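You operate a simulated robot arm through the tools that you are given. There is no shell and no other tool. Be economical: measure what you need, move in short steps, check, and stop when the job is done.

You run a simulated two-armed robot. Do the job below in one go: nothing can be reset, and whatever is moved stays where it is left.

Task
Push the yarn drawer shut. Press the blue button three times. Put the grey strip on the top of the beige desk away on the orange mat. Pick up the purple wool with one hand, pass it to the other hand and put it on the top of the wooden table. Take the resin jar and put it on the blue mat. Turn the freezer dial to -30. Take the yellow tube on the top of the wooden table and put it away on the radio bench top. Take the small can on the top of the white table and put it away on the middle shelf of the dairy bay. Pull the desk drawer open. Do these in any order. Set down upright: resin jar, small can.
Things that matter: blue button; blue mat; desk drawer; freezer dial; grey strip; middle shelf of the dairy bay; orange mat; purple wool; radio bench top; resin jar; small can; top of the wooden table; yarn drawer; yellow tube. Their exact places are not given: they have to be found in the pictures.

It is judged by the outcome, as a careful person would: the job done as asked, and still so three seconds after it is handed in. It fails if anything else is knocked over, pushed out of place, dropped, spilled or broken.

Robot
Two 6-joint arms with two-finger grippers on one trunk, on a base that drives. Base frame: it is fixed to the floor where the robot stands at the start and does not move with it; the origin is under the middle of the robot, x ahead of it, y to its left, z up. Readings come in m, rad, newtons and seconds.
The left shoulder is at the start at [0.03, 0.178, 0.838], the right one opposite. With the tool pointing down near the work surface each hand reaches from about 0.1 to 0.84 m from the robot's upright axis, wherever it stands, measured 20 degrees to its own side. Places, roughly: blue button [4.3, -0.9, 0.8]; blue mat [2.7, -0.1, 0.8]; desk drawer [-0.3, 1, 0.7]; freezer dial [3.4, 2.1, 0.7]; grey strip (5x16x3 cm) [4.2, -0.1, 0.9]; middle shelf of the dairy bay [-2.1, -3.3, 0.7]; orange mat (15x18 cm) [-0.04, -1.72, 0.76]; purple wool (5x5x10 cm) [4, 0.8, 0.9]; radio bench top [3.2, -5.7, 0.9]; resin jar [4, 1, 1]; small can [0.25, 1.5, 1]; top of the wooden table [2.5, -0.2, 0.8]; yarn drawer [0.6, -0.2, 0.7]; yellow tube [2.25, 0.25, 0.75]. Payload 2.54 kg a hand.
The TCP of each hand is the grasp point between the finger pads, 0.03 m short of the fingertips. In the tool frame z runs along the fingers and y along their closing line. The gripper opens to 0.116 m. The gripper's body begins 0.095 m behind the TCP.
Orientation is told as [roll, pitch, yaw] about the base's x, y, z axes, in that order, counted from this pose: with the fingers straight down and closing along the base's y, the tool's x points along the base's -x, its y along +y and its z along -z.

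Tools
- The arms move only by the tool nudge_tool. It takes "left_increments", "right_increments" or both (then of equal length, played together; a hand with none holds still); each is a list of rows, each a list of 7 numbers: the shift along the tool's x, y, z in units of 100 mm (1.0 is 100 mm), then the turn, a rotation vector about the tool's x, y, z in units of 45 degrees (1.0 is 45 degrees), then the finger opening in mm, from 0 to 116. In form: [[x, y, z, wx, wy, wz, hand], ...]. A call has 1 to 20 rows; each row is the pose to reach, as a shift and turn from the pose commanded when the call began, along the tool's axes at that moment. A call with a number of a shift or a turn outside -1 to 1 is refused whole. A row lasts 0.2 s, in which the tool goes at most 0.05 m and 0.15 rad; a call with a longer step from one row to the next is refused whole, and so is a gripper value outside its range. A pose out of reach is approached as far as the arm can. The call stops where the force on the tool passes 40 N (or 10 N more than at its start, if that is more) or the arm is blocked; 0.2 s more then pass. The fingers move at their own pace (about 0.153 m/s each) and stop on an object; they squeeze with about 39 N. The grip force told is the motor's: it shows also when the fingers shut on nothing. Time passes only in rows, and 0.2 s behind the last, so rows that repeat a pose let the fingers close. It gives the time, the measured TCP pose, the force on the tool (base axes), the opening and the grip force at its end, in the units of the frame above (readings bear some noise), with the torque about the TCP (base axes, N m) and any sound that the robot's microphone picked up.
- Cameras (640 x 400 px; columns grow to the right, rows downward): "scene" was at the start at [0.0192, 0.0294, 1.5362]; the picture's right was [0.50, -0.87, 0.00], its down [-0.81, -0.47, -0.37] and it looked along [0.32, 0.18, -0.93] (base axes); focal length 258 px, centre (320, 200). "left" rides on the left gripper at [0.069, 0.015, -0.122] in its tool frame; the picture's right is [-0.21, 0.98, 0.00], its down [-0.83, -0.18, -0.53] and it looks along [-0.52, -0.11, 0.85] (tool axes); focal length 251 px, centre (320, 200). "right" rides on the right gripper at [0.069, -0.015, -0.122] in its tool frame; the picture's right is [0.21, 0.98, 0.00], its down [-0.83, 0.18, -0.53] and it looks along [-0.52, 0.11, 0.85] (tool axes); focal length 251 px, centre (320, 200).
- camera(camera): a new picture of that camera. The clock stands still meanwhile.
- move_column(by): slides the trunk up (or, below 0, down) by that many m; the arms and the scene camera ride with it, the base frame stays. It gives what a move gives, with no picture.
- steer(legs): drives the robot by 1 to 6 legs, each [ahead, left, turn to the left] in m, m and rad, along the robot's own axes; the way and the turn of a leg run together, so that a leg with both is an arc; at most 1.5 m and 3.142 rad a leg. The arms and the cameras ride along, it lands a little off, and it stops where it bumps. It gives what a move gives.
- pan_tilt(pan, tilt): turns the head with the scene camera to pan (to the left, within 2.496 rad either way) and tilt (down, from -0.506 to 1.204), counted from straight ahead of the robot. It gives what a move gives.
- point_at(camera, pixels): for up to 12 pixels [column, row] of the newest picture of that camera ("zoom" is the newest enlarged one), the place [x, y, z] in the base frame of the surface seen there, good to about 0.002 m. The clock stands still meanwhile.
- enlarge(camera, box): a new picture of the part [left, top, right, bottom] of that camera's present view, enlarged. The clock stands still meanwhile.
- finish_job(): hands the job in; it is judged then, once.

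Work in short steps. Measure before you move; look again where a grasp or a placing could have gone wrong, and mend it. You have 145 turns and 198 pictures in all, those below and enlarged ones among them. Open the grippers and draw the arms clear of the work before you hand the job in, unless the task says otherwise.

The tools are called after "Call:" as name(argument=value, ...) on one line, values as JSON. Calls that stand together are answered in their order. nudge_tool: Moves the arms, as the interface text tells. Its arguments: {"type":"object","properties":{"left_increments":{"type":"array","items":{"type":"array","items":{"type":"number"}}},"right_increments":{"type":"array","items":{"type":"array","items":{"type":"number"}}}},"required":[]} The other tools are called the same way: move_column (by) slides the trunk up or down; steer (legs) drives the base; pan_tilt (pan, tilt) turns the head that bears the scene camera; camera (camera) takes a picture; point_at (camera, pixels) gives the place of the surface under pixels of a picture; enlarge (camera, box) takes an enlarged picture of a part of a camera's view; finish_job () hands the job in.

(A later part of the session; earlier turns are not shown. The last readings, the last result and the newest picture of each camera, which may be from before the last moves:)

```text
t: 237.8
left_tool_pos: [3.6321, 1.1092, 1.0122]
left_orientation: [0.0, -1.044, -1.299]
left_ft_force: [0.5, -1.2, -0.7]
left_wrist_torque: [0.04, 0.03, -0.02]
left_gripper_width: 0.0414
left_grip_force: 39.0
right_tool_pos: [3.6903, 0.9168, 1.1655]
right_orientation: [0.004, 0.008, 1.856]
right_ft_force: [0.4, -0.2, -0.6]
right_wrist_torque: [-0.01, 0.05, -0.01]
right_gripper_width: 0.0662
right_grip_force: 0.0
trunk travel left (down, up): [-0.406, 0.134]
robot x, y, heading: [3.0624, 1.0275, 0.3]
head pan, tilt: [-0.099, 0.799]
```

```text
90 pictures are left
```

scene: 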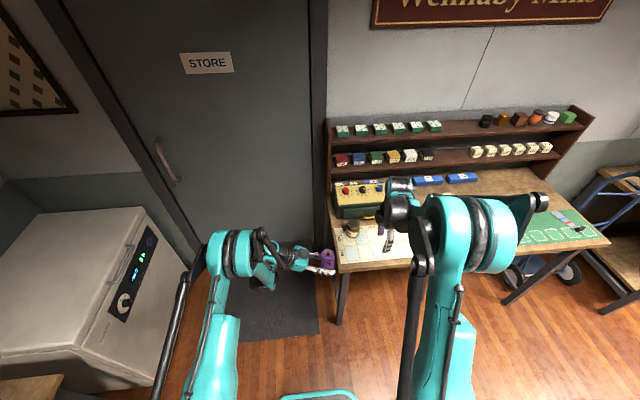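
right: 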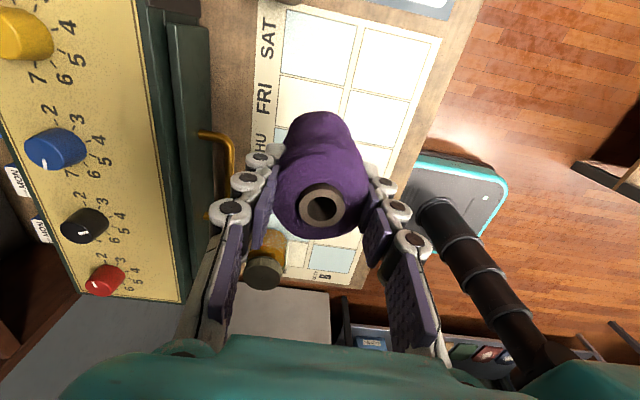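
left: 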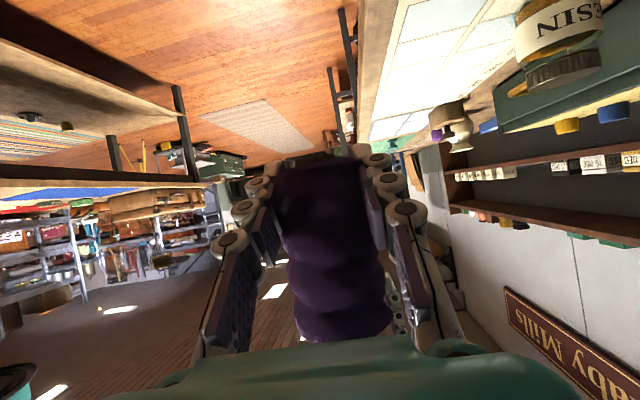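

Hand-over done: the left hand alone holds the wool. I draw it back and bring the right hand over the resin jar (3.919,1.024).

Call:
nudge_tool(left_increments=[[0, 0, -0.17, 0, 0, 0, 0], [0, 0, -0.34, 0, 0, 0, 0], [0, 0, -0.51, 0, 0, 0, 0], [0, 0, -0.68, 0, 0, 0, 0], [0, 0, -0.85, 0, 0, 0, 0], [0, 0, -1.0, 0, 0, 0, 0]], right_increments=[[-0.03, -0.11, 0, 0, 0, 0.17, 80], [-0.06, -0.22, 0, 0, 0, 0.34, 80], [-0.09, -0.33, 0, 0, 0, 0.51, 80], [-0.12, -0.44, 0, 0, 0, 0.68, 80], [-0.15, -0.55, 0, 0, 0, 0.85, 80], [-0.185, -0.65, 0, 0, 0, 1.0, 80]])

Call:
nudge_tool(left_increments=[[0, 0, -0.17, 0, 0, 0, 0], [0, 0, -0.34, 0, 0, 0, 0], [0, 0, -0.51, 0, 0, 0, 0], [0, 0, -0.68, 0, 0, 0, 0], [0, 0, -0.85, 0, 0, 0, 0], [0, 0, -1.0, 0, 0, 0, 0]], right_increments=[[-0.1, -0.05, 0, 0, 0, 0.17, 80], [-0.2, -0.1, 0, 0, 0, 0.34, 80], [-0.3, -0.16, 0, 0, 0, 0.51, 80], [-0.4, -0.22, 0, 0, 0, 0.68, 80], [-0.5, -0.27, 0, 0, 0, 0.85, 80], [-0.59, -0.327, 0, 0, 0, 1.0, 80]])

Call:
steer(legs=[[0.12, 0, 0]])

Call:
camera(camera="right")

```text
t: 239.2
left_tool_pos: [3.6071, 1.1922, 1.0622]
left_orientation: [-0.001, -1.047, -1.301]
left_ft_force: [-0.9, 1.3, 0.2]
left_wrist_torque: [0.01, 0.01, 0.01]
left_gripper_width: 0.0411
left_grip_force: 38.7
right_tool_pos: [3.746, 0.9548, 1.1648]
right_orientation: [-0.003, 0.007, 1.067]
right_ft_force: [-0.5, 0.5, 0.5]
right_wrist_torque: [-0.01, -0.01, 0.0]
right_gripper_width: 0.0801
right_grip_force: 0.0
trunk travel left (down, up): [-0.406, 0.134]
robot x, y, heading: [3.0631, 1.0268, 0.302]
head pan, tilt: [-0.099, 0.799]
```

```text
t: 240.7
left_tool_pos: [3.5837, 1.277, 1.1127]
left_orientation: [-0.001, -1.048, -1.299]
left_ft_force: [-0.7, 0.4, -0.2]
left_wrist_torque: [-0.01, 0.0, -0.02]
left_gripper_width: 0.041
left_grip_force: 39.1
right_tool_pos: [3.8019, 0.9902, 1.1647]
right_orientation: [-0.009, 0.007, 0.283]
right_ft_force: [-1.2, -0.8, -0.9]
right_wrist_torque: [-0.02, 0.02, -0.04]
right_gripper_width: 0.08
right_grip_force: 0.1
trunk travel left (down, up): [-0.406, 0.134]
robot x, y, heading: [3.0597, 1.0283, 0.294]
head pan, tilt: [-0.099, 0.799]
```

```text
t: 241.9
left_tool_pos: [3.6989, 1.3122, 1.1128]
left_orientation: [0.0, -1.046, -1.298]
left_ft_force: [0.5, 0.4, -0.9]
left_wrist_torque: [0.01, 0.0, 0.0]
left_gripper_width: 0.0415
left_grip_force: 39.0
right_tool_pos: [3.9158, 1.0268, 1.1656]
right_orientation: [-0.008, 0.005, 0.285]
right_ft_force: [0.3, -0.3, -0.5]
right_wrist_torque: [-0.01, 0.01, -0.03]
right_gripper_width: 0.0799
right_grip_force: 0.1
trunk travel left (down, up): [-0.406, 0.134]
robot x, y, heading: [3.1798, 1.063, 0.297]
head pan, tilt: [-0.099, 0.799]
```

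```text
89 pictures are left
```

right: 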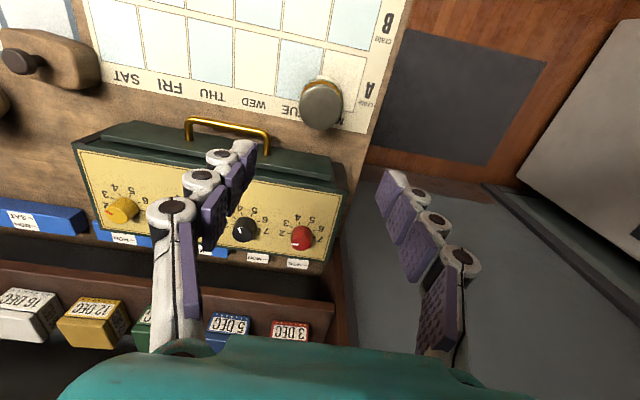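

Call:
point_at(camera="right", pixels=[[321, 104], [302, 104], [341, 104], [321, 85], [321, 126], [268, 140], [340, 165], [250, 122]])

Call:
enlarge(camera="right", box=[240, 60, 400, 190])

```text
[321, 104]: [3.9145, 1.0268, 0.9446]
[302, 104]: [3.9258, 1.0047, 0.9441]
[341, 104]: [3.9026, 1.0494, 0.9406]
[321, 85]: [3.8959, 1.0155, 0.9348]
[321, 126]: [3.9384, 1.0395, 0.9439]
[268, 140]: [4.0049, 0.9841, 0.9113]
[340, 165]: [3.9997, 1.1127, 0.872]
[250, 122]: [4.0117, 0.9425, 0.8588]
```

```text
3.08 times, centred on (320, 125) of right
```

zoom: 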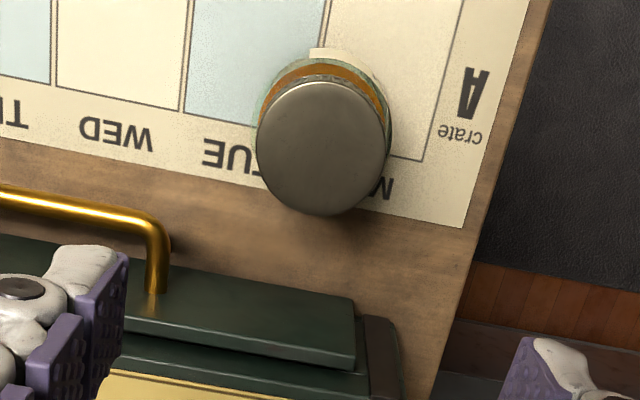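

Jar centred under the hand. I lower the trunk 0.15 and then the arm, with 70 mm opening.

Call:
move_column(by=-0.15)

Call:
nudge_tool(right_increments=[[-0.01, 0.01, 0.3, 0, 0, 0, 74], [-0.02, 0.01, 0.6, 0, 0, 0, 74], [-0.02, 0.01, 0.75, 0, 0, 0, 74]])

Call:
camera(camera="right")

```text
t: 243.6
left_tool_pos: [3.6983, 1.3125, 0.9633]
left_orientation: [-0.002, -1.049, -1.298]
left_ft_force: [-0.7, -0.2, -1.0]
left_wrist_torque: [0.0, 0.04, 0.01]
left_gripper_width: 0.0415
left_grip_force: 39.0
right_tool_pos: [3.9168, 1.027, 1.0147]
right_orientation: [-0.008, 0.005, 0.284]
right_ft_force: [-0.5, 0.1, 0.2]
right_wrist_torque: [0.02, 0.0, -0.01]
right_gripper_width: 0.0801
right_grip_force: 0.0
trunk travel left (down, up): [-0.256, 0.284]
robot x, y, heading: [3.1757, 1.0619, 0.302]
head pan, tilt: [-0.099, 0.799]
```

```text
t: 244.4
left_tool_pos: [3.6992, 1.3132, 0.9619]
left_orientation: [0.0, -1.047, -1.298]
left_ft_force: [0.1, -0.5, -0.1]
left_wrist_torque: [0.01, -0.02, -0.03]
left_gripper_width: 0.0409
left_grip_force: 39.7
right_tool_pos: [3.9191, 1.0276, 0.9391]
right_orientation: [-0.008, 0.005, 0.284]
right_ft_force: [0.3, 0.1, -0.1]
right_wrist_torque: [0.02, 0.02, 0.02]
right_gripper_width: 0.0739
right_grip_force: 0.0
trunk travel left (down, up): [-0.256, 0.284]
robot x, y, heading: [3.1792, 1.0624, 0.306]
head pan, tilt: [-0.099, 0.799]
```

```text
87 pictures are left
```

right: 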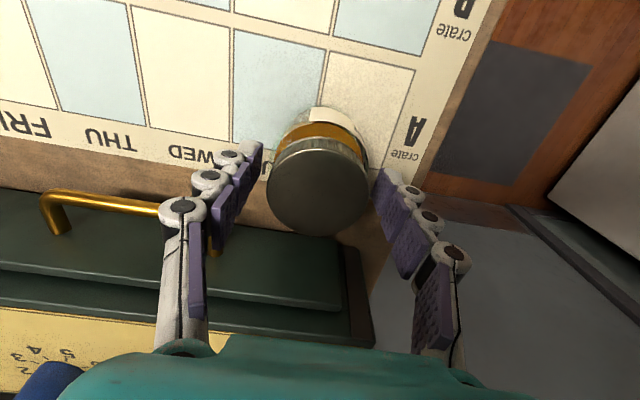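

Centred. I descend 41 mm more, close, and lift slightly to check that jar (not just the lid) comes along.

Call:
nudge_tool(right_increments=[[0, 0, 0.2, 0, 0, 0, 74], [0, 0, 0.41, 0, 0, 0, 74], [0, 0, 0.41, 0, 0, 0, 0], [0, 0, 0.41, 0, 0, 0, 0], [0, 0, 0.41, 0, 0, 0, 0], [0, 0, 0.36, 0, 0, 0, 0], [0, 0, 0.3, 0, 0, 0, 0], [0, 0, 0.24, 0, 0, 0, 0]])

Call:
camera(camera="right")

Call:
enlarge(camera="scene", box=[300, 180, 440, 280])

```text
t: 246.2
left_tool_pos: [3.6987, 1.3131, 0.9621]
left_orientation: [0.0, -1.046, -1.299]
left_ft_force: [0.2, -0.4, -1.2]
left_wrist_torque: [-0.02, 0.0, 0.01]
left_gripper_width: 0.0412
left_grip_force: 38.7
right_tool_pos: [3.9167, 1.0258, 0.9145]
right_orientation: [-0.01, 0.006, 0.285]
right_ft_force: [0.4, 0.3, -2.0]
right_wrist_torque: [0.03, 0.01, -0.02]
right_gripper_width: 0.0643
right_grip_force: 39.1
trunk travel left (down, up): [-0.256, 0.284]
robot x, y, heading: [3.1755, 1.0615, 0.299]
head pan, tilt: [-0.099, 0.799]
```

```text
86 pictures are left
```

right: 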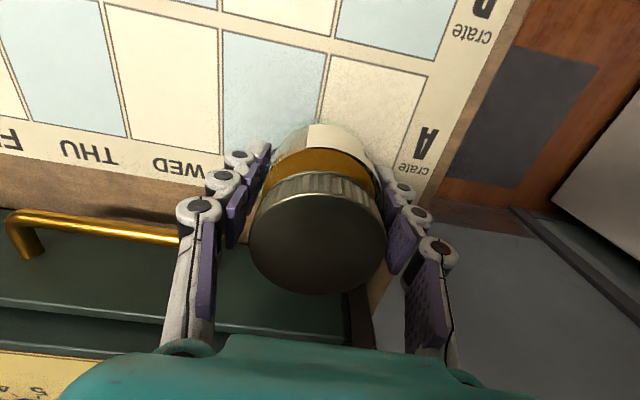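

```text
4.00 times, centred on (370, 230) of scene
```

zoom: 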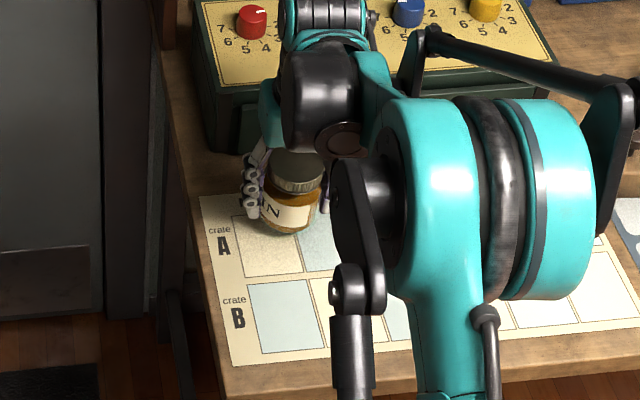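

Jar gripped by its body (64 mm) and lifting. I raise the trunk, turn around leftwards (clear side), and look at the wooden table.

Call:
move_column(by=0.2)

Call:
steer(legs=[[-0.05, 0.1, 0], [0, 0, 3.13]])

Call:
pan_tilt(pan=0.6, tilt=0.7)

Call:
camera(camera="scene")

```text
t: 248.4
left_tool_pos: [3.6998, 1.3133, 1.1626]
left_orientation: [0.0, -1.047, -1.299]
left_ft_force: [-0.5, -0.1, -0.8]
left_wrist_torque: [-0.02, -0.01, 0.01]
left_gripper_width: 0.0413
left_grip_force: 38.7
right_tool_pos: [3.9181, 1.0272, 1.1152]
right_orientation: [-0.009, 0.005, 0.285]
right_ft_force: [0.9, -0.7, -3.3]
right_wrist_torque: [-0.03, 0.01, 0.0]
right_gripper_width: 0.0644
right_grip_force: 39.3
trunk travel left (down, up): [-0.456, 0.084]
robot x, y, heading: [3.1794, 1.064, 0.304]
head pan, tilt: [-0.099, 0.799]
```

```text
t: 257.1
left_tool_pos: [2.5917, 0.8627, 1.1623]
left_orientation: [-0.001, -1.047, 1.901]
left_ft_force: [0.0, -0.1, -0.3]
left_wrist_torque: [0.02, 0.0, 0.0]
left_gripper_width: 0.0415
left_grip_force: 39.0
right_tool_pos: [2.3571, 1.1361, 1.1143]
right_orientation: [-0.011, 0.006, -2.799]
right_ft_force: [-0.3, 1.2, -2.0]
right_wrist_torque: [0.01, -0.04, 0.0]
right_gripper_width: 0.0643
right_grip_force: 39.8
trunk travel left (down, up): [-0.456, 0.084]
robot x, y, heading: [3.0957, 1.1429, -2.784]
head pan, tilt: [-0.099, 0.799]
```

```text
t: 258.2
left_tool_pos: [2.5924, 0.862, 1.1623]
left_orientation: [-0.001, -1.048, 1.902]
left_ft_force: [0.5, -1.2, 0.0]
left_wrist_torque: [0.0, 0.02, 0.0]
left_gripper_width: 0.0413
left_grip_force: 39.5
right_tool_pos: [2.3568, 1.1357, 1.1154]
right_orientation: [-0.009, 0.007, -2.8]
right_ft_force: [0.0, 0.5, -2.6]
right_wrist_torque: [0.0, 0.0, 0.0]
right_gripper_width: 0.0641
right_grip_force: 39.1
trunk travel left (down, up): [-0.456, 0.084]
robot x, y, heading: [3.0929, 1.1442, -2.787]
head pan, tilt: [0.6, 0.7]
```

```text
84 pictures are left
```

scene: 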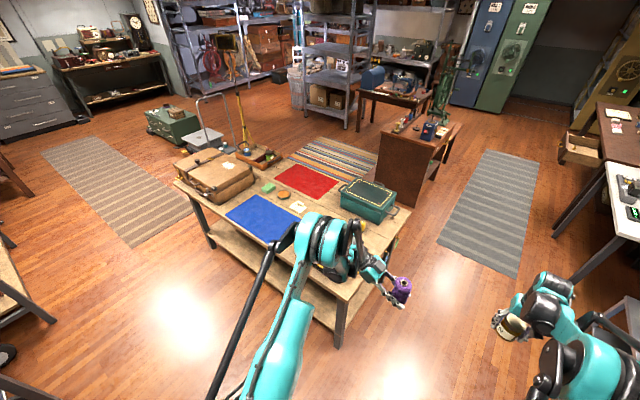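

I measure the table edge, blue mat and free areas.

Call:
point_at(camera="scene", pixels=[[175, 182], [228, 218], [262, 195], [298, 225], [265, 243], [262, 218], [210, 215], [240, 245], [300, 285], [320, 295], [285, 270], [410, 212]])

Call:
enlarge(camera="scene", box=[160, 120, 430, 310])

```text
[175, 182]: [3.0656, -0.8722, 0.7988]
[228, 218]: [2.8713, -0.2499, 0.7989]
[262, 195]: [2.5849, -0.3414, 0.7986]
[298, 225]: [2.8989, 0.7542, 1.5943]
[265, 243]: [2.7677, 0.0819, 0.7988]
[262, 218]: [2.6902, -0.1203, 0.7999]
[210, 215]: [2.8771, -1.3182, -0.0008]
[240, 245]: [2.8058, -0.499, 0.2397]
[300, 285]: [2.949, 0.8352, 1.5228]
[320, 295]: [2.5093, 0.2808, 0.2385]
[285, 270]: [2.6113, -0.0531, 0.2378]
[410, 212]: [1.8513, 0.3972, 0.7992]
```

```text
2.11 times, centred on (295, 215) of scene
```

zoom: 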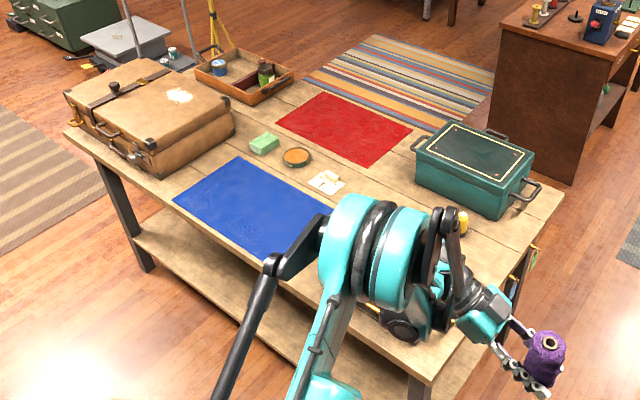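

I strafe along the table so the right hand comes over the blue mat, keeping arms high.

Call:
steer(legs=[[0, 0.65, -0.047], [0, 0.63, 0]])

Call:
pan_tilt(pan=-0.15, tilt=0.85)

Call:
camera(camera="scene")

Call:
camera(camera="right")

```text
t: 264.8
left_tool_pos: [2.9893, -0.3154, 1.1639]
left_orientation: [0.001, -1.049, 1.865]
left_ft_force: [-0.2, 0.0, -0.7]
left_wrist_torque: [0.0, -0.01, -0.01]
left_gripper_width: 0.0413
left_grip_force: 39.3
right_tool_pos: [2.7645, -0.0333, 1.1142]
right_orientation: [-0.009, 0.004, -2.835]
right_ft_force: [0.7, 0.0, -1.9]
right_wrist_torque: [-0.01, 0.02, 0.0]
right_gripper_width: 0.0644
right_grip_force: 39.0
trunk travel left (down, up): [-0.456, 0.084]
robot x, y, heading: [3.5056, -0.0512, -2.818]
head pan, tilt: [0.6, 0.7]
```

```text
t: 265.9
left_tool_pos: [2.9906, -0.3156, 1.1626]
left_orientation: [0.0, -1.047, 1.865]
left_ft_force: [-0.7, 0.1, -0.6]
left_wrist_torque: [-0.01, -0.03, 0.04]
left_gripper_width: 0.0411
left_grip_force: 38.7
right_tool_pos: [2.7645, -0.0348, 1.1145]
right_orientation: [-0.009, 0.007, -2.836]
right_ft_force: [0.3, 0.5, -3.0]
right_wrist_torque: [0.02, 0.0, 0.01]
right_gripper_width: 0.0644
right_grip_force: 39.1
trunk travel left (down, up): [-0.456, 0.084]
robot x, y, heading: [3.5063, -0.0488, -2.815]
head pan, tilt: [-0.15, 0.85]
```

```text
82 pictures are left
```

scene: 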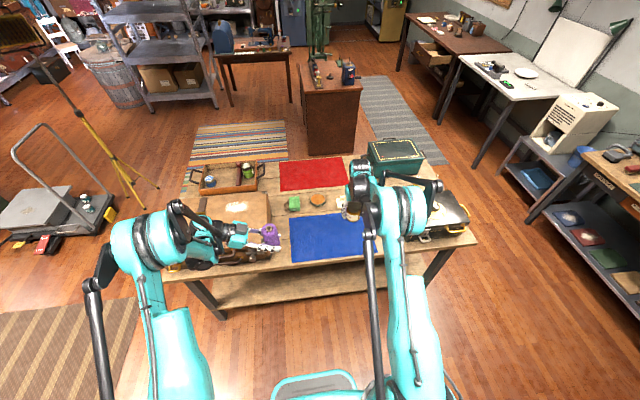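

```text
81 pictures are left
```

right: 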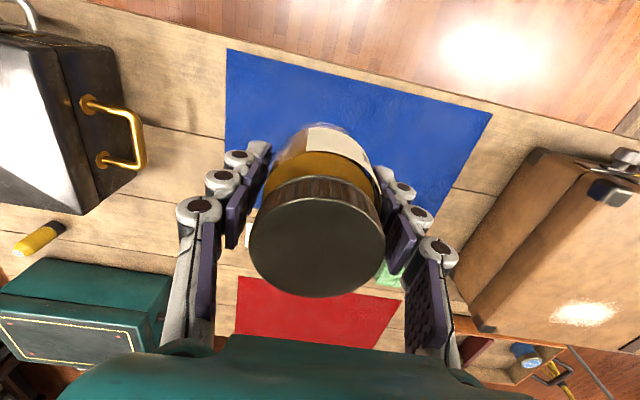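

Over the blue mat; yellow tube visible at (38,238). I measure the mat and free surface for the wool.

Call:
point_at(camera="right", pixels=[[232, 56], [484, 116], [452, 182], [230, 130], [190, 120], [175, 160], [38, 238], [18, 250], [58, 226], [520, 140], [130, 105], [200, 60]])

Call:
point_at(camera="scene", pixels=[[292, 215], [290, 258], [362, 250], [405, 255], [282, 268], [425, 245], [275, 215], [365, 212]])

```text
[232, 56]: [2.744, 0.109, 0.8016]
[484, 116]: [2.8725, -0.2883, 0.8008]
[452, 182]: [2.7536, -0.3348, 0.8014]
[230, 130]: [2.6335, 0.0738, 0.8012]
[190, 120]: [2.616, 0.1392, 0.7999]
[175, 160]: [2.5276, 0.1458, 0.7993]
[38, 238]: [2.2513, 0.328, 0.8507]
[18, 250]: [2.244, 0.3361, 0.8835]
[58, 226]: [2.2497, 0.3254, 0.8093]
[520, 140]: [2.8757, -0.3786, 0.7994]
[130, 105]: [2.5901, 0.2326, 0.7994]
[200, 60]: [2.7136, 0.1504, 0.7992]
```

```text
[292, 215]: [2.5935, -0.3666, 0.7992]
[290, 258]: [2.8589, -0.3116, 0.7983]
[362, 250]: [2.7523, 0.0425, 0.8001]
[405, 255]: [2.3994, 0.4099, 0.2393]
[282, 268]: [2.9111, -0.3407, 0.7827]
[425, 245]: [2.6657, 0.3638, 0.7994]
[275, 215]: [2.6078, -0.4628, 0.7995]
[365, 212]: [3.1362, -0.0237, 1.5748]
```

Mat spans u 2.36–2.65, n 0.73–1.145. I shift the jar toward its middle and lower it.

Call:
nudge_tool(right_increments=[[-0.3, 0.2, 0, 0, 0, 0, 0], [-0.6, 0.4, 0, 0, 0, 0, 0], [-0.9, 0.6, 0, 0, 0, 0, 0]])

Call:
move_column(by=-0.2)

Call:
camera(camera="right")

Call:
camera(camera="left")

```text
t: 266.7
left_tool_pos: [2.9887, -0.3161, 1.1618]
left_orientation: [0.001, -1.047, 1.864]
left_ft_force: [-0.4, -1.7, -0.6]
left_wrist_torque: [0.0, 0.0, -0.02]
left_gripper_width: 0.0413
left_grip_force: 39.1
right_tool_pos: [2.6963, -0.118, 1.1136]
right_orientation: [-0.009, 0.005, -2.834]
right_ft_force: [0.2, 0.6, -3.1]
right_wrist_torque: [0.02, -0.02, -0.02]
right_gripper_width: 0.0645
right_grip_force: 39.1
trunk travel left (down, up): [-0.456, 0.084]
robot x, y, heading: [3.5072, -0.0533, -2.817]
head pan, tilt: [-0.15, 0.85]
```

```text
t: 268.9
left_tool_pos: [2.9904, -0.3158, 0.9628]
left_orientation: [0.0, -1.046, 1.864]
left_ft_force: [-1.3, 0.1, 0.0]
left_wrist_torque: [-0.01, 0.02, 0.05]
left_gripper_width: 0.0409
left_grip_force: 38.8
right_tool_pos: [2.6982, -0.1166, 0.9144]
right_orientation: [-0.01, 0.005, -2.833]
right_ft_force: [0.2, 0.3, -2.9]
right_wrist_torque: [0.02, -0.02, 0.02]
right_gripper_width: 0.0642
right_grip_force: 38.9
trunk travel left (down, up): [-0.256, 0.284]
robot x, y, heading: [3.508, -0.055, -2.816]
head pan, tilt: [-0.15, 0.85]
```

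```text
80 pictures are left
```

right: 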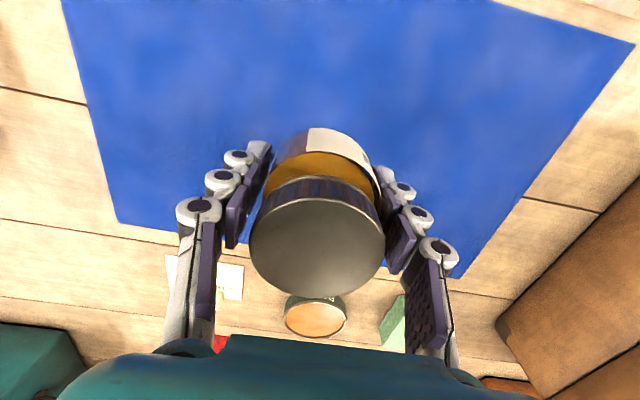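

```text
79 pictures are left
```

left: 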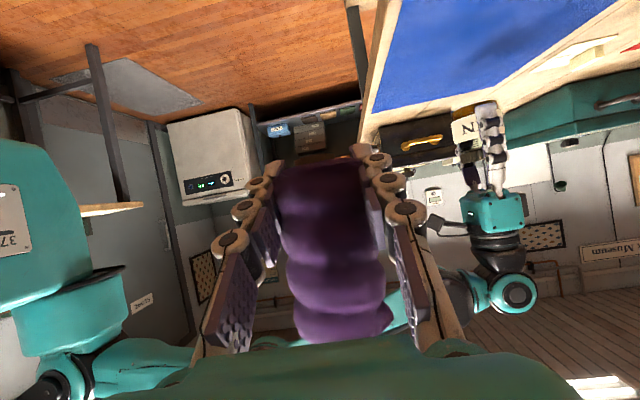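

Jar over mat's middle. I lower it to touch, release and rise.

Call:
nudge_tool(right_increments=[[0, 0, 0.3, 0, 0, 0, 0], [0, 0, 0.6, 0, 0, 0, 0], [0, 0, 0.7, 0, 0, 0, 0], [0, 0, 0.74, 0, 0, 0, 0], [0, 0, 0.76, 0, 0, 0, 0], [0, 0, 0.77, 0, 0, 0, 0]])

Call:
camera(camera="right")

```text
t: 270.3
left_tool_pos: [2.9886, -0.316, 0.9627]
left_orientation: [-0.001, -1.047, 1.866]
left_ft_force: [0.3, -0.6, -0.2]
left_wrist_torque: [0.01, -0.02, 0.0]
left_gripper_width: 0.0411
left_grip_force: 38.9
right_tool_pos: [2.7142, -0.1102, 0.8491]
right_orientation: [-0.008, 0.003, -2.834]
right_ft_force: [0.3, 0.8, -2.7]
right_wrist_torque: [0.0, 0.0, 0.0]
right_gripper_width: 0.0644
right_grip_force: 39.0
right hand out of reach, approached as far as the arm can: row 2, 3, 4, 5, 6
trunk travel left (down, up): [-0.256, 0.284]
robot x, y, heading: [3.5079, -0.0552, -2.816]
head pan, tilt: [-0.15, 0.85]
```

```text
78 pictures are left
```

right: 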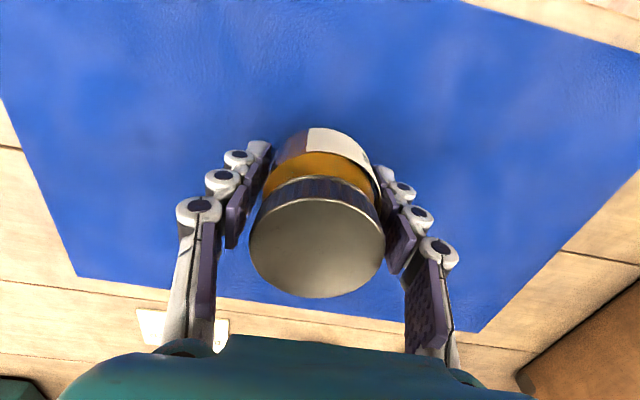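

Reach-limited 1 cm above; I lower the trunk the rest.

Call:
move_column(by=-0.009)

Call:
move_column(by=-0.003)

```text
t: 270.9
left_tool_pos: [2.991, -0.3142, 0.955]
left_orientation: [-0.002, -1.048, 1.864]
left_ft_force: [0.6, 0.9, 0.0]
left_wrist_torque: [-0.01, 0.01, 0.01]
left_gripper_width: 0.0414
left_grip_force: 39.2
right_tool_pos: [2.715, -0.1105, 0.8403]
right_orientation: [-0.008, 0.004, -2.835]
right_ft_force: [-0.6, -0.1, -2.6]
right_wrist_torque: [0.01, 0.02, 0.0]
right_gripper_width: 0.064
right_grip_force: 39.3
trunk travel left (down, up): [-0.247, 0.293]
robot x, y, heading: [3.512, -0.0545, -2.819]
head pan, tilt: [-0.15, 0.85]
```

```text
t: 271.4
left_tool_pos: [2.9895, -0.3143, 0.95]
left_orientation: [0.0, -1.048, 1.864]
left_ft_force: [0.4, 0.7, -0.1]
left_wrist_torque: [0.0, 0.02, 0.04]
left_gripper_width: 0.0413
left_grip_force: 39.7
right_tool_pos: [2.7151, -0.1113, 0.8385]
right_orientation: [-0.008, 0.004, -2.834]
right_ft_force: [-0.7, -0.6, 5.5]
right_wrist_torque: [-0.12, -0.12, -0.01]
right_gripper_width: 0.0639
right_grip_force: 38.4
trunk travel left (down, up): [-0.244, 0.296]
robot x, y, heading: [3.5084, -0.0508, -2.817]
head pan, tilt: [-0.15, 0.85]
```

Contact (force +5.5 N). I release and raise the right hand.

Call:
nudge_tool(right_increments=[[0, 0, 0, 0, 0, 0, 78], [0, 0, 0, 0, 0, 0, 78], [0, 0, -0.3, 0, 0, 0, 78], [0, 0, -0.65, 0, 0, 0, 78], [0, 0, -1.0, 0, 0, 0, 78]])

Call:
nudge_tool(right_increments=[[0.2, 0, -0.3, 0, 0, 0, 78], [0.4, 0, -0.65, 0, 0, 0, 78], [0.7, 0, -1.0, 0, 0, 0, 78]])

Call:
camera(camera="right")

Call:
camera(camera="scene")

```text
t: 272.6
left_tool_pos: [2.9913, -0.3134, 0.9514]
left_orientation: [0.001, -1.047, 1.864]
left_ft_force: [-0.2, 0.2, 0.4]
left_wrist_torque: [-0.02, 0.01, 0.01]
left_gripper_width: 0.041
left_grip_force: 38.5
right_tool_pos: [2.7137, -0.1096, 0.9394]
right_orientation: [-0.007, 0.001, -2.834]
right_ft_force: [0.3, 0.1, 0.9]
right_wrist_torque: [-0.02, 0.03, 0.0]
right_gripper_width: 0.0782
right_grip_force: 0.1
trunk travel left (down, up): [-0.244, 0.296]
robot x, y, heading: [3.5082, -0.056, -2.821]
head pan, tilt: [-0.15, 0.85]
```

```text
t: 273.4
left_tool_pos: [2.9917, -0.3148, 0.9517]
left_orientation: [0.004, -1.045, 1.86]
left_ft_force: [0.3, -0.5, -0.5]
left_wrist_torque: [0.01, 0.02, 0.05]
left_gripper_width: 0.0412
left_grip_force: 38.9
right_tool_pos: [2.7824, -0.0902, 1.0408]
right_orientation: [-0.007, 0.003, -2.835]
right_ft_force: [0.6, 0.2, -0.1]
right_wrist_torque: [0.0, 0.05, -0.01]
right_gripper_width: 0.078
right_grip_force: 0.1
trunk travel left (down, up): [-0.244, 0.296]
robot x, y, heading: [3.5066, -0.0551, -2.818]
head pan, tilt: [-0.15, 0.85]
```

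```text
77 pictures are left
```

right: 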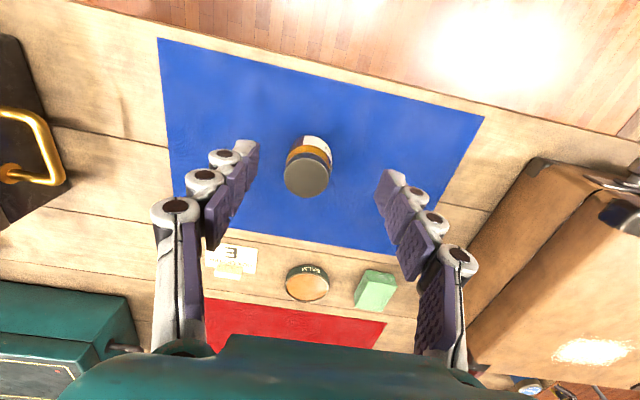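

```text
76 pictures are left
```

scene: 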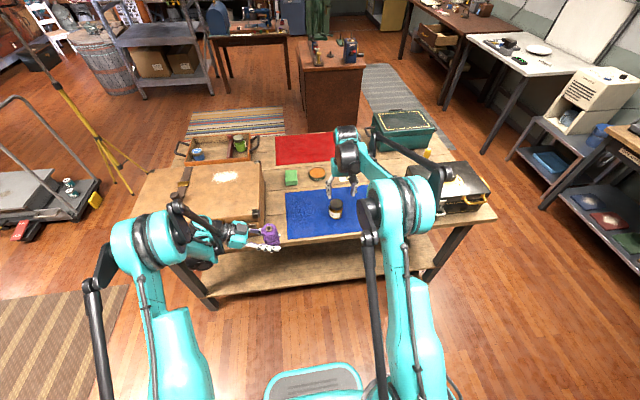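

Jar stands on the blue mat. For the wool I choose the bare strip between mat and trunk (n≈0.63). I raise both hands, draw the right back, and yaw the left hand to point ahead.

Call:
nudge_tool(left_increments=[[-0.22, 0, -0.125, 0, 0, 0, 0], [-0.43, 0, -0.25, 0, 0, 0, 0], [-0.65, 0, -0.375, 0, 0, 0, 0], [-0.866, 0, -0.5, 0, 0, 0, 0]], right_increments=[[0.25, 0, -0.25, 0, 0, 0, 78], [0.5, 0, -0.5, 0, 0, 0, 78], [0.75, 0, -0.75, 0, 0, 0, 78], [1.0, 0, -1.0, 0, 0, 0, 78]])

Call:
nudge_tool(left_increments=[[-0.07, 0, -0.04, -0.147, 0, -0.085, 0], [-0.14, 0, -0.08, -0.294, 0, -0.17, 0], [-0.21, 0, -0.12, -0.44, 0, -0.255, 0], [-0.28, 0, -0.16, -0.588, 0, -0.34, 0], [-0.35, 0, -0.2, -0.735, 0, -0.425, 0], [-0.43, 0, -0.25, -0.883, 0, -0.51, 0]], right_increments=[[0.17, 0, -0.17, 0, 0, 0, 78], [0.34, 0, -0.34, 0, 0, 0, 78], [0.5, 0, -0.5, 0, 0, 0, 78], [0.67, 0, -0.67, 0, 0, 0, 78], [0.84, 0, -0.84, 0, 0, 0, 78], [1.0, 0, -1.0, 0, 0, 0, 78]])

Call:
nudge_tool(left_increments=[[0, 0, 0, -0.147, 0, -0.085, 0], [0, 0, 0, -0.294, 0, -0.17, 0], [0, 0, 0, -0.44, 0, -0.255, 0], [0, 0, 0, -0.588, 0, -0.34, 0], [0, 0, 0, -0.735, 0, -0.425, 0], [0, 0, 0, -0.883, 0, -0.51, 0]])

Call:
camera(camera="scene")

```text
t: 274.4
left_tool_pos: [2.9897, -0.3138, 1.0522]
left_orientation: [0.003, -1.048, 1.862]
left_ft_force: [0.2, 0.9, -0.8]
left_wrist_torque: [-0.03, 0.0, 0.06]
left_gripper_width: 0.0413
left_grip_force: 39.2
right_tool_pos: [2.877, -0.0612, 1.1393]
right_orientation: [-0.006, 0.001, -2.834]
right_ft_force: [-0.3, 0.2, -0.1]
right_wrist_torque: [-0.01, 0.02, 0.0]
right_gripper_width: 0.0781
right_grip_force: 0.0
trunk travel left (down, up): [-0.244, 0.296]
robot x, y, heading: [3.5099, -0.0511, -2.818]
head pan, tilt: [-0.15, 0.85]
```

```text
t: 275.8
left_tool_pos: [2.9906, -0.3154, 1.1006]
left_orientation: [0.003, -1.048, 2.666]
left_ft_force: [0.6, 0.2, -0.1]
left_wrist_torque: [-0.01, 0.0, 0.05]
left_gripper_width: 0.0414
left_grip_force: 38.8
right_tool_pos: [2.975, -0.0332, 1.2393]
right_orientation: [-0.009, 0.002, -2.833]
right_ft_force: [0.8, -0.6, 0.3]
right_wrist_torque: [-0.04, 0.03, -0.02]
right_gripper_width: 0.078
right_grip_force: 0.1
trunk travel left (down, up): [-0.244, 0.296]
robot x, y, heading: [3.507, -0.0533, -2.818]
head pan, tilt: [-0.15, 0.85]
```

```text
t: 277.2
left_tool_pos: [2.9901, -0.3143, 1.1015]
left_orientation: [0.0, -1.048, -2.816]
left_ft_force: [0.2, -0.1, -0.1]
left_wrist_torque: [0.01, 0.01, 0.05]
left_gripper_width: 0.0413
left_grip_force: 38.5
right_tool_pos: [2.9727, -0.0331, 1.24]
right_orientation: [-0.009, 0.003, -2.836]
right_ft_force: [0.2, -0.3, -0.1]
right_wrist_torque: [-0.02, -0.01, 0.01]
right_gripper_width: 0.078
right_grip_force: 0.1
trunk travel left (down, up): [-0.244, 0.296]
robot x, y, heading: [3.5047, -0.0519, -2.821]
head pan, tilt: [-0.15, 0.85]
```

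```text
75 pictures are left
```

scene: 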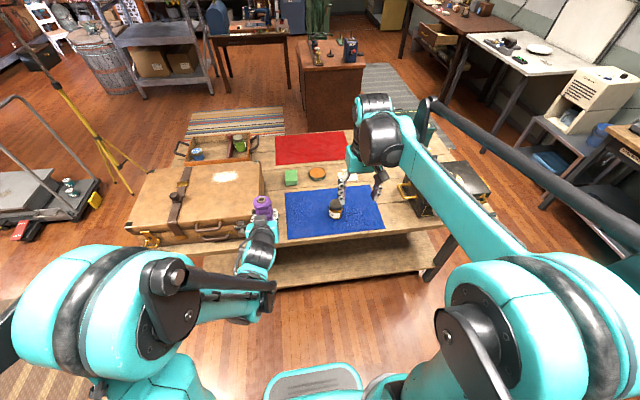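

Left hand now points ahead with wool upright. I strafe right, stretch ahead 0.1, and lower the trunk.

Call:
steer(legs=[[0, -0.575, -0.013]])

Call:
nudge_tool(left_increments=[[-0.12, 0, 0.22, 0, 0, 0, 0], [-0.25, 0, 0.43, 0, 0, 0, 0], [-0.37, 0, 0.65, 0, 0, 0, 0], [-0.5, 0, 0.866, 0, 0, 0, 0]])

Call:
move_column(by=-0.2)

Call:
camera(camera="scene")

Call:
camera(camera="left")

```text
t: 280.5
left_tool_pos: [2.8074, 0.2352, 1.102]
left_orientation: [0.0, -1.049, -2.825]
left_ft_force: [-0.4, -0.6, -1.0]
left_wrist_torque: [-0.02, -0.04, 0.01]
left_gripper_width: 0.041
left_grip_force: 39.4
right_tool_pos: [2.7931, 0.5175, 1.2378]
right_orientation: [-0.008, 0.003, -2.844]
right_ft_force: [-0.8, -0.2, 0.1]
right_wrist_torque: [-0.04, -0.01, 0.04]
right_gripper_width: 0.0777
right_grip_force: 0.0
trunk travel left (down, up): [-0.244, 0.296]
robot x, y, heading: [3.3271, 0.4934, -2.828]
head pan, tilt: [-0.15, 0.85]
```

```text
t: 281.5
left_tool_pos: [2.7125, 0.2037, 1.0991]
left_orientation: [-0.001, -1.047, -2.824]
left_ft_force: [-0.5, -0.5, 0.2]
left_wrist_torque: [0.0, 0.02, 0.03]
left_gripper_width: 0.041
left_grip_force: 39.0
right_tool_pos: [2.7915, 0.5168, 1.2377]
right_orientation: [-0.01, 0.003, -2.842]
right_ft_force: [0.4, -0.8, -1.0]
right_wrist_torque: [-0.01, 0.01, 0.02]
right_gripper_width: 0.078
right_grip_force: 0.1
trunk travel left (down, up): [-0.244, 0.296]
robot x, y, heading: [3.3198, 0.4912, -2.827]
head pan, tilt: [-0.15, 0.85]
```

```text
t: 283.6
left_tool_pos: [2.7123, 0.203, 0.8999]
left_orientation: [0.001, -1.048, -2.825]
left_ft_force: [-0.2, -0.1, 0.4]
left_wrist_torque: [0.01, -0.01, 0.02]
left_gripper_width: 0.0413
left_grip_force: 39.0
right_tool_pos: [2.7921, 0.5171, 1.0395]
right_orientation: [-0.007, 0.003, -2.843]
right_ft_force: [-0.7, -0.8, 0.0]
right_wrist_torque: [-0.03, 0.02, 0.01]
right_gripper_width: 0.0781
right_grip_force: 0.0
trunk travel left (down, up): [-0.044, 0.496]
robot x, y, heading: [3.3254, 0.4921, -2.827]
head pan, tilt: [-0.15, 0.85]
```

```text
74 pictures are left
```

scene: 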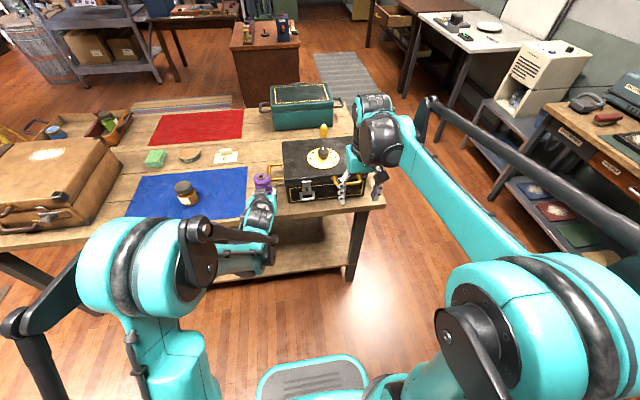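

```text
73 pictures are left
```

left: 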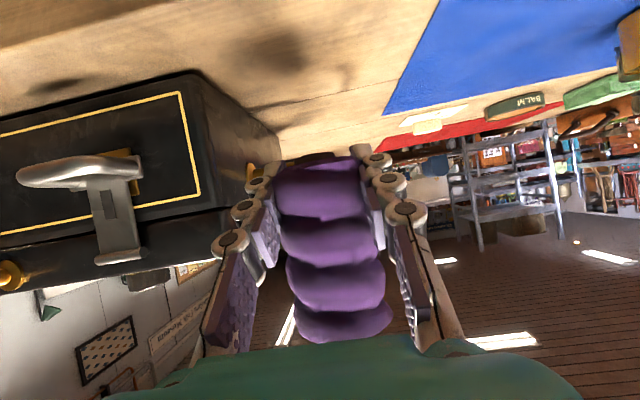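

Good alignment, clear of trunk handle and mat. I lower to the table with a small shift, slowing at the end.

Call:
nudge_tool(left_increments=[[0.15, 0.1, 0.15, 0, 0, 0, 0], [0.3, 0.2, 0.3, 0, 0, 0, 0], [0.45, 0.2, 0.45, 0, 0, 0, 0], [0.54, 0.2, 0.52, 0, 0, 0, 0], [0.58, 0.2, 0.55, 0, 0, 0, 0], [0.61, 0.2, 0.575, 0, 0, 0, 0], [0.636, 0.2, 0.59, 0, 0, 0, 0]])

Call:
camera(camera="left")

Call:
enlarge(camera="scene", box=[200, 130, 340, 250])

```text
t: 285.1
left_tool_pos: [2.7013, 0.1802, 0.8248]
left_orientation: [0.0, -1.064, -2.828]
left_ft_force: [7.8, 1.8, 20.7]
left_wrist_torque: [-0.07, 0.19, -0.08]
left_gripper_width: 0.0416
left_grip_force: 38.4
right_tool_pos: [2.7953, 0.5166, 1.039]
right_orientation: [-0.009, -0.001, -2.842]
right_ft_force: [0.0, 0.7, -0.4]
right_wrist_torque: [-0.01, 0.0, -0.01]
right_gripper_width: 0.0782
right_grip_force: 0.1
trunk travel left (down, up): [-0.044, 0.496]
robot x, y, heading: [3.3287, 0.4923, -2.832]
head pan, tilt: [-0.15, 0.85]
stopped in row 7 (left hand): the force on the tool passed its limit at 45 N (the readings are from after the stop); the commanded pose is now the measured one
```

```text
72 pictures are left
```

left: 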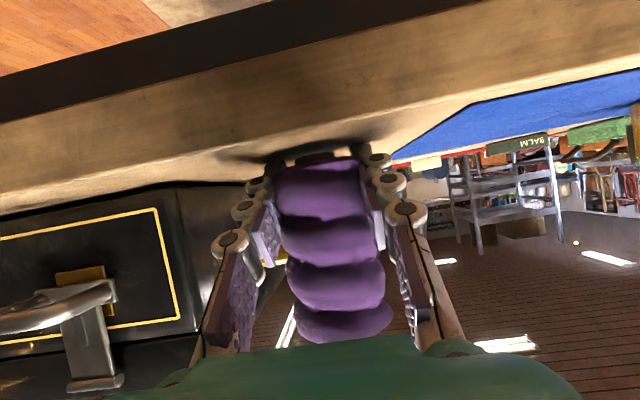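

```text
3.33 times, centred on (270, 190) of scene
```

zoom: 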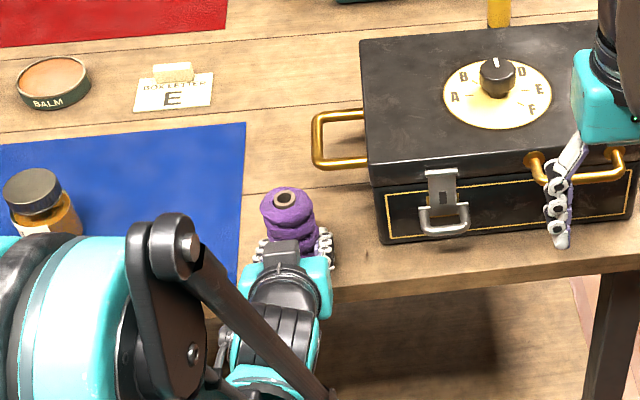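

Fingertips touch the table with the wool about 1 cm above it. I open slowly so it settles, then withdraw straight back.

Call:
nudge_tool(left_increments=[[0, 0, 0, 0, 0, 0, 43], [0, 0, 0, 0, 0, 0, 45], [0, 0, 0, 0, 0, 0, 48], [0, 0, 0, 0, 0, 0, 56], [0, 0, 0, 0, 0, 0, 60], [0, 0, 0, 0, 0, 0, 60]])

Call:
camera(camera="left")

Call:
enlarge(camera="scene", box=[200, 130, 340, 250])

```text
t: 286.5
left_tool_pos: [2.6994, 0.1788, 0.8219]
left_orientation: [0.002, -1.058, -2.826]
left_ft_force: [-2.0, -1.5, 27.0]
left_wrist_torque: [-0.22, 0.52, -0.05]
left_gripper_width: 0.0604
left_grip_force: 7.1
right_tool_pos: [2.7927, 0.5157, 1.0406]
right_orientation: [-0.009, 0.0, -2.842]
right_ft_force: [-0.3, 0.0, -0.6]
right_wrist_torque: [0.02, -0.03, 0.02]
right_gripper_width: 0.0779
right_grip_force: 0.0
trunk travel left (down, up): [-0.044, 0.496]
robot x, y, heading: [3.3247, 0.4916, -2.829]
head pan, tilt: [-0.15, 0.85]
```

```text
70 pictures are left
```

left: 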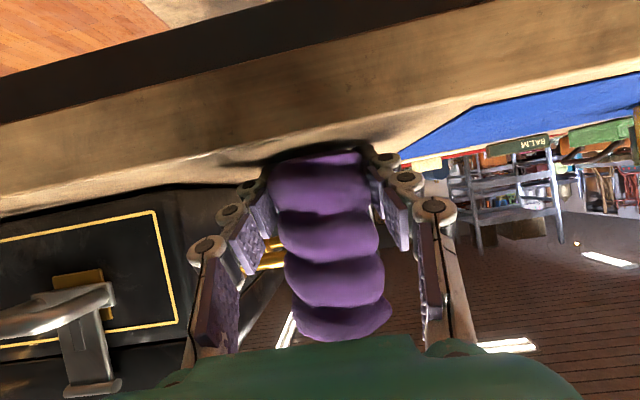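

```text
3.33 times, centred on (270, 190) of scene
```

zoom: 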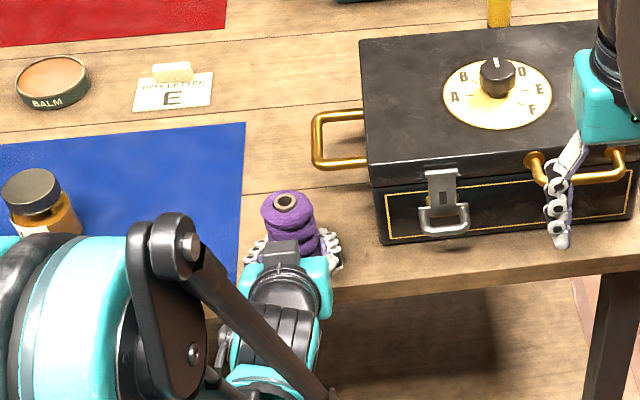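

Wool stands on the table. I withdraw along the tool axis and verify.

Call:
nudge_tool(left_increments=[[-0.05, 0, -0.15, 0, 0, 0, 64], [-0.05, 0, -0.4, 0, 0, 0, 64], [-0.05, 0, -0.7, 0, 0, 0, 64], [-0.05, 0, -1.0, 0, 0, 0, 64]])

Call:
move_column(by=0.3)

Call:
camera(camera="scene")

```text
t: 287.5
left_tool_pos: [2.7796, 0.2049, 0.8751]
left_orientation: [-0.001, -1.055, -2.826]
left_ft_force: [-0.3, -0.6, 0.1]
left_wrist_torque: [0.05, 0.0, 0.01]
left_gripper_width: 0.0639
left_grip_force: 0.0
right_tool_pos: [2.7933, 0.5165, 1.0388]
right_orientation: [-0.008, 0.001, -2.844]
right_ft_force: [0.3, 0.2, -0.1]
right_wrist_torque: [0.04, 0.01, 0.01]
right_gripper_width: 0.078
right_grip_force: 0.1
trunk travel left (down, up): [-0.044, 0.496]
robot x, y, heading: [3.3279, 0.4955, -2.83]
head pan, tilt: [-0.15, 0.85]
```

```text
t: 290.5
left_tool_pos: [2.7794, 0.2029, 1.1745]
left_orientation: [-0.001, -1.056, -2.826]
left_ft_force: [-0.2, 0.8, 0.9]
left_wrist_torque: [0.03, 0.02, -0.02]
left_gripper_width: 0.064
left_grip_force: 0.0
right_tool_pos: [2.7934, 0.5153, 1.338]
right_orientation: [-0.007, 0.004, -2.844]
right_ft_force: [-0.3, 0.6, 0.3]
right_wrist_torque: [0.01, 0.0, -0.01]
right_gripper_width: 0.0778
right_grip_force: 0.0
trunk travel left (down, up): [-0.344, 0.196]
robot x, y, heading: [3.325, 0.4924, -2.828]
head pan, tilt: [-0.15, 0.85]
```

```text
68 pictures are left
```

scene: 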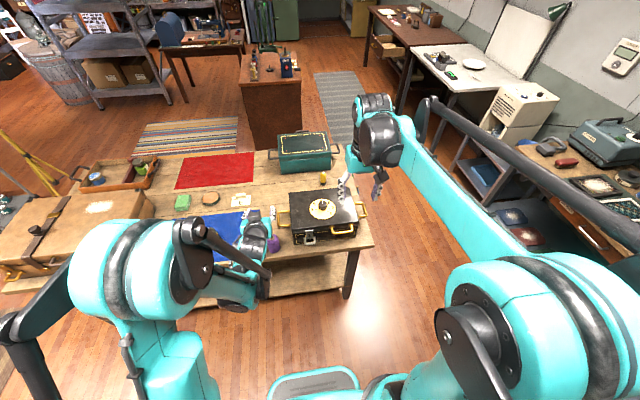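

Wool is placed. I return the left hand to pointing down, turn around toward the beige desk's right part and look at the grey strip.

Call:
nudge_tool(left_increments=[[0, 0, 0, 0, 0.17, 0, 64], [0, 0, 0, 0, 0.34, 0, 64], [0, 0, 0, 0, 0.51, 0, 64], [0, 0, 0, 0, 0.667, 0, 64]])

Call:
nudge_tool(left_increments=[[0, 0, 0, 0, 0.17, 0, 64], [0, 0, 0, 0, 0.34, 0, 64], [0, 0, 0, 0, 0.51, 0, 64], [0, 0, 0, 0, 0.667, 0, 64]])

Call:
steer(legs=[[0, 0, 3.14], [0, -0.6, 0]])

Call:
pan_tilt(pan=-0.25, tilt=0.8)

Call:
camera(camera="scene")

```text
t: 291.5
left_tool_pos: [2.7791, 0.2032, 1.1743]
left_orientation: [0.001, -0.531, -2.828]
left_ft_force: [-0.2, 0.3, -0.5]
left_wrist_torque: [0.0, -0.03, -0.02]
left_gripper_width: 0.0641
left_grip_force: 0.1
right_tool_pos: [2.7919, 0.5156, 1.3379]
right_orientation: [-0.008, 0.002, -2.843]
right_ft_force: [0.0, -0.5, -0.4]
right_wrist_torque: [0.0, 0.0, 0.0]
right_gripper_width: 0.0778
right_grip_force: 0.1
trunk travel left (down, up): [-0.344, 0.196]
robot x, y, heading: [3.3289, 0.4932, -2.827]
head pan, tilt: [-0.15, 0.85]
```

```text
t: 292.5
left_tool_pos: [2.7788, 0.2028, 1.1734]
left_orientation: [0.001, -0.006, -2.825]
left_ft_force: [0.0, -0.6, -0.6]
left_wrist_torque: [0.04, -0.02, 0.01]
left_gripper_width: 0.0642
left_grip_force: 0.0
right_tool_pos: [2.7913, 0.5169, 1.3379]
right_orientation: [-0.008, 0.003, -2.844]
right_ft_force: [0.3, -0.1, -0.8]
right_wrist_torque: [0.01, -0.02, 0.02]
right_gripper_width: 0.078
right_grip_force: 0.1
trunk travel left (down, up): [-0.344, 0.196]
robot x, y, heading: [3.3289, 0.4972, -2.831]
head pan, tilt: [-0.15, 0.85]
```

```text
t: 303.3
left_tool_pos: [4.0589, 0.2056, 1.1748]
left_orientation: [0.0, -0.009, 0.311]
left_ft_force: [0.0, -0.2, -0.4]
left_wrist_torque: [0.0, 0.01, 0.01]
left_gripper_width: 0.0641
left_grip_force: 0.0
right_tool_pos: [4.0434, -0.1072, 1.338]
right_orientation: [-0.009, 0.004, 0.295]
right_ft_force: [0.0, -0.5, -0.1]
right_wrist_torque: [0.03, 0.0, -0.02]
right_gripper_width: 0.0779
right_grip_force: 0.2
trunk travel left (down, up): [-0.344, 0.196]
robot x, y, heading: [3.5107, -0.0826, 0.309]
head pan, tilt: [-0.15, 0.85]
```

```text
t: 303.9
left_tool_pos: [4.0595, 0.206, 1.1753]
left_orientation: [0.001, -0.009, 0.311]
left_ft_force: [-0.8, 0.3, -0.4]
left_wrist_torque: [0.02, 0.02, 0.0]
left_gripper_width: 0.0639
left_grip_force: 0.1
right_tool_pos: [4.0434, -0.1081, 1.3379]
right_orientation: [-0.007, 0.003, 0.296]
right_ft_force: [-0.2, -0.3, -0.2]
right_wrist_torque: [-0.01, -0.01, -0.01]
right_gripper_width: 0.0776
right_grip_force: 0.1
trunk travel left (down, up): [-0.344, 0.196]
robot x, y, heading: [3.5133, -0.0807, 0.308]
head pan, tilt: [-0.25, 0.799]
```

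```text
67 pictures are left
```

scene: 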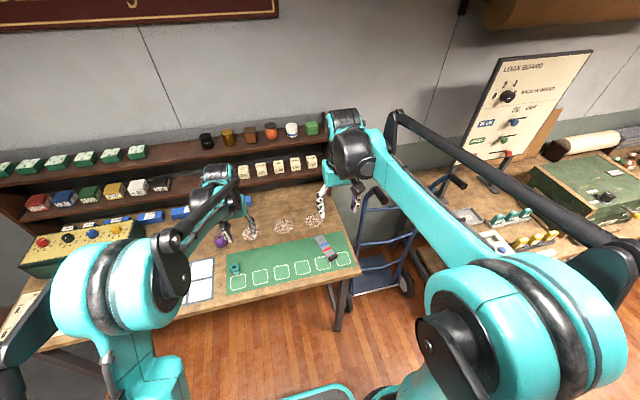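

Call:
enlarge(camera="scene", box=[290, 215, 370, 275])

Call:
enlarge(camera="right", box=[160, 0, 480, 200])

Call:
enlarge(camera="scene", box=[430, 50, 640, 270])

```text
6.67 times, centred on (330, 245) of scene
```

zoom: 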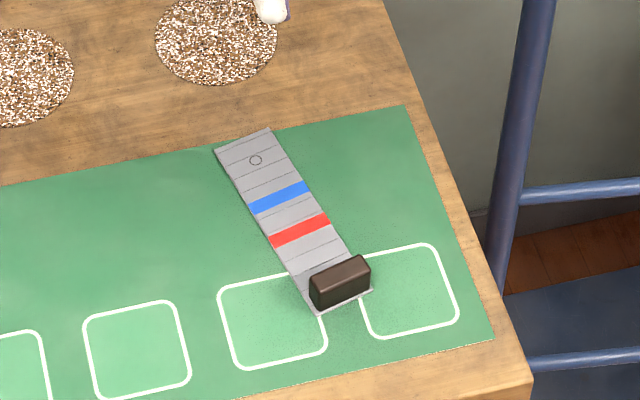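

```text
2.00 times, centred on (320, 100) of right
```

zoom: 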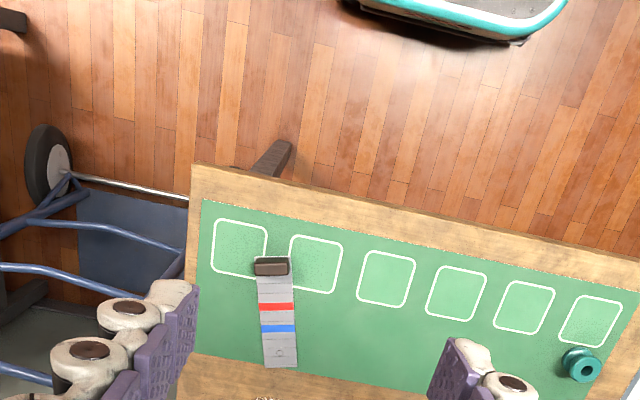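

```text
1.82 times, centred on (535, 160) of scene
```

zoom: 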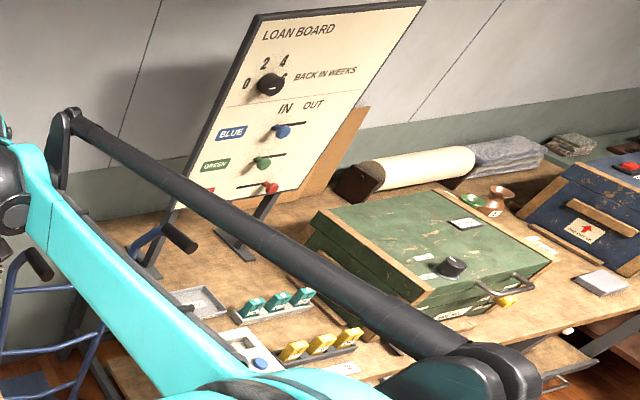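

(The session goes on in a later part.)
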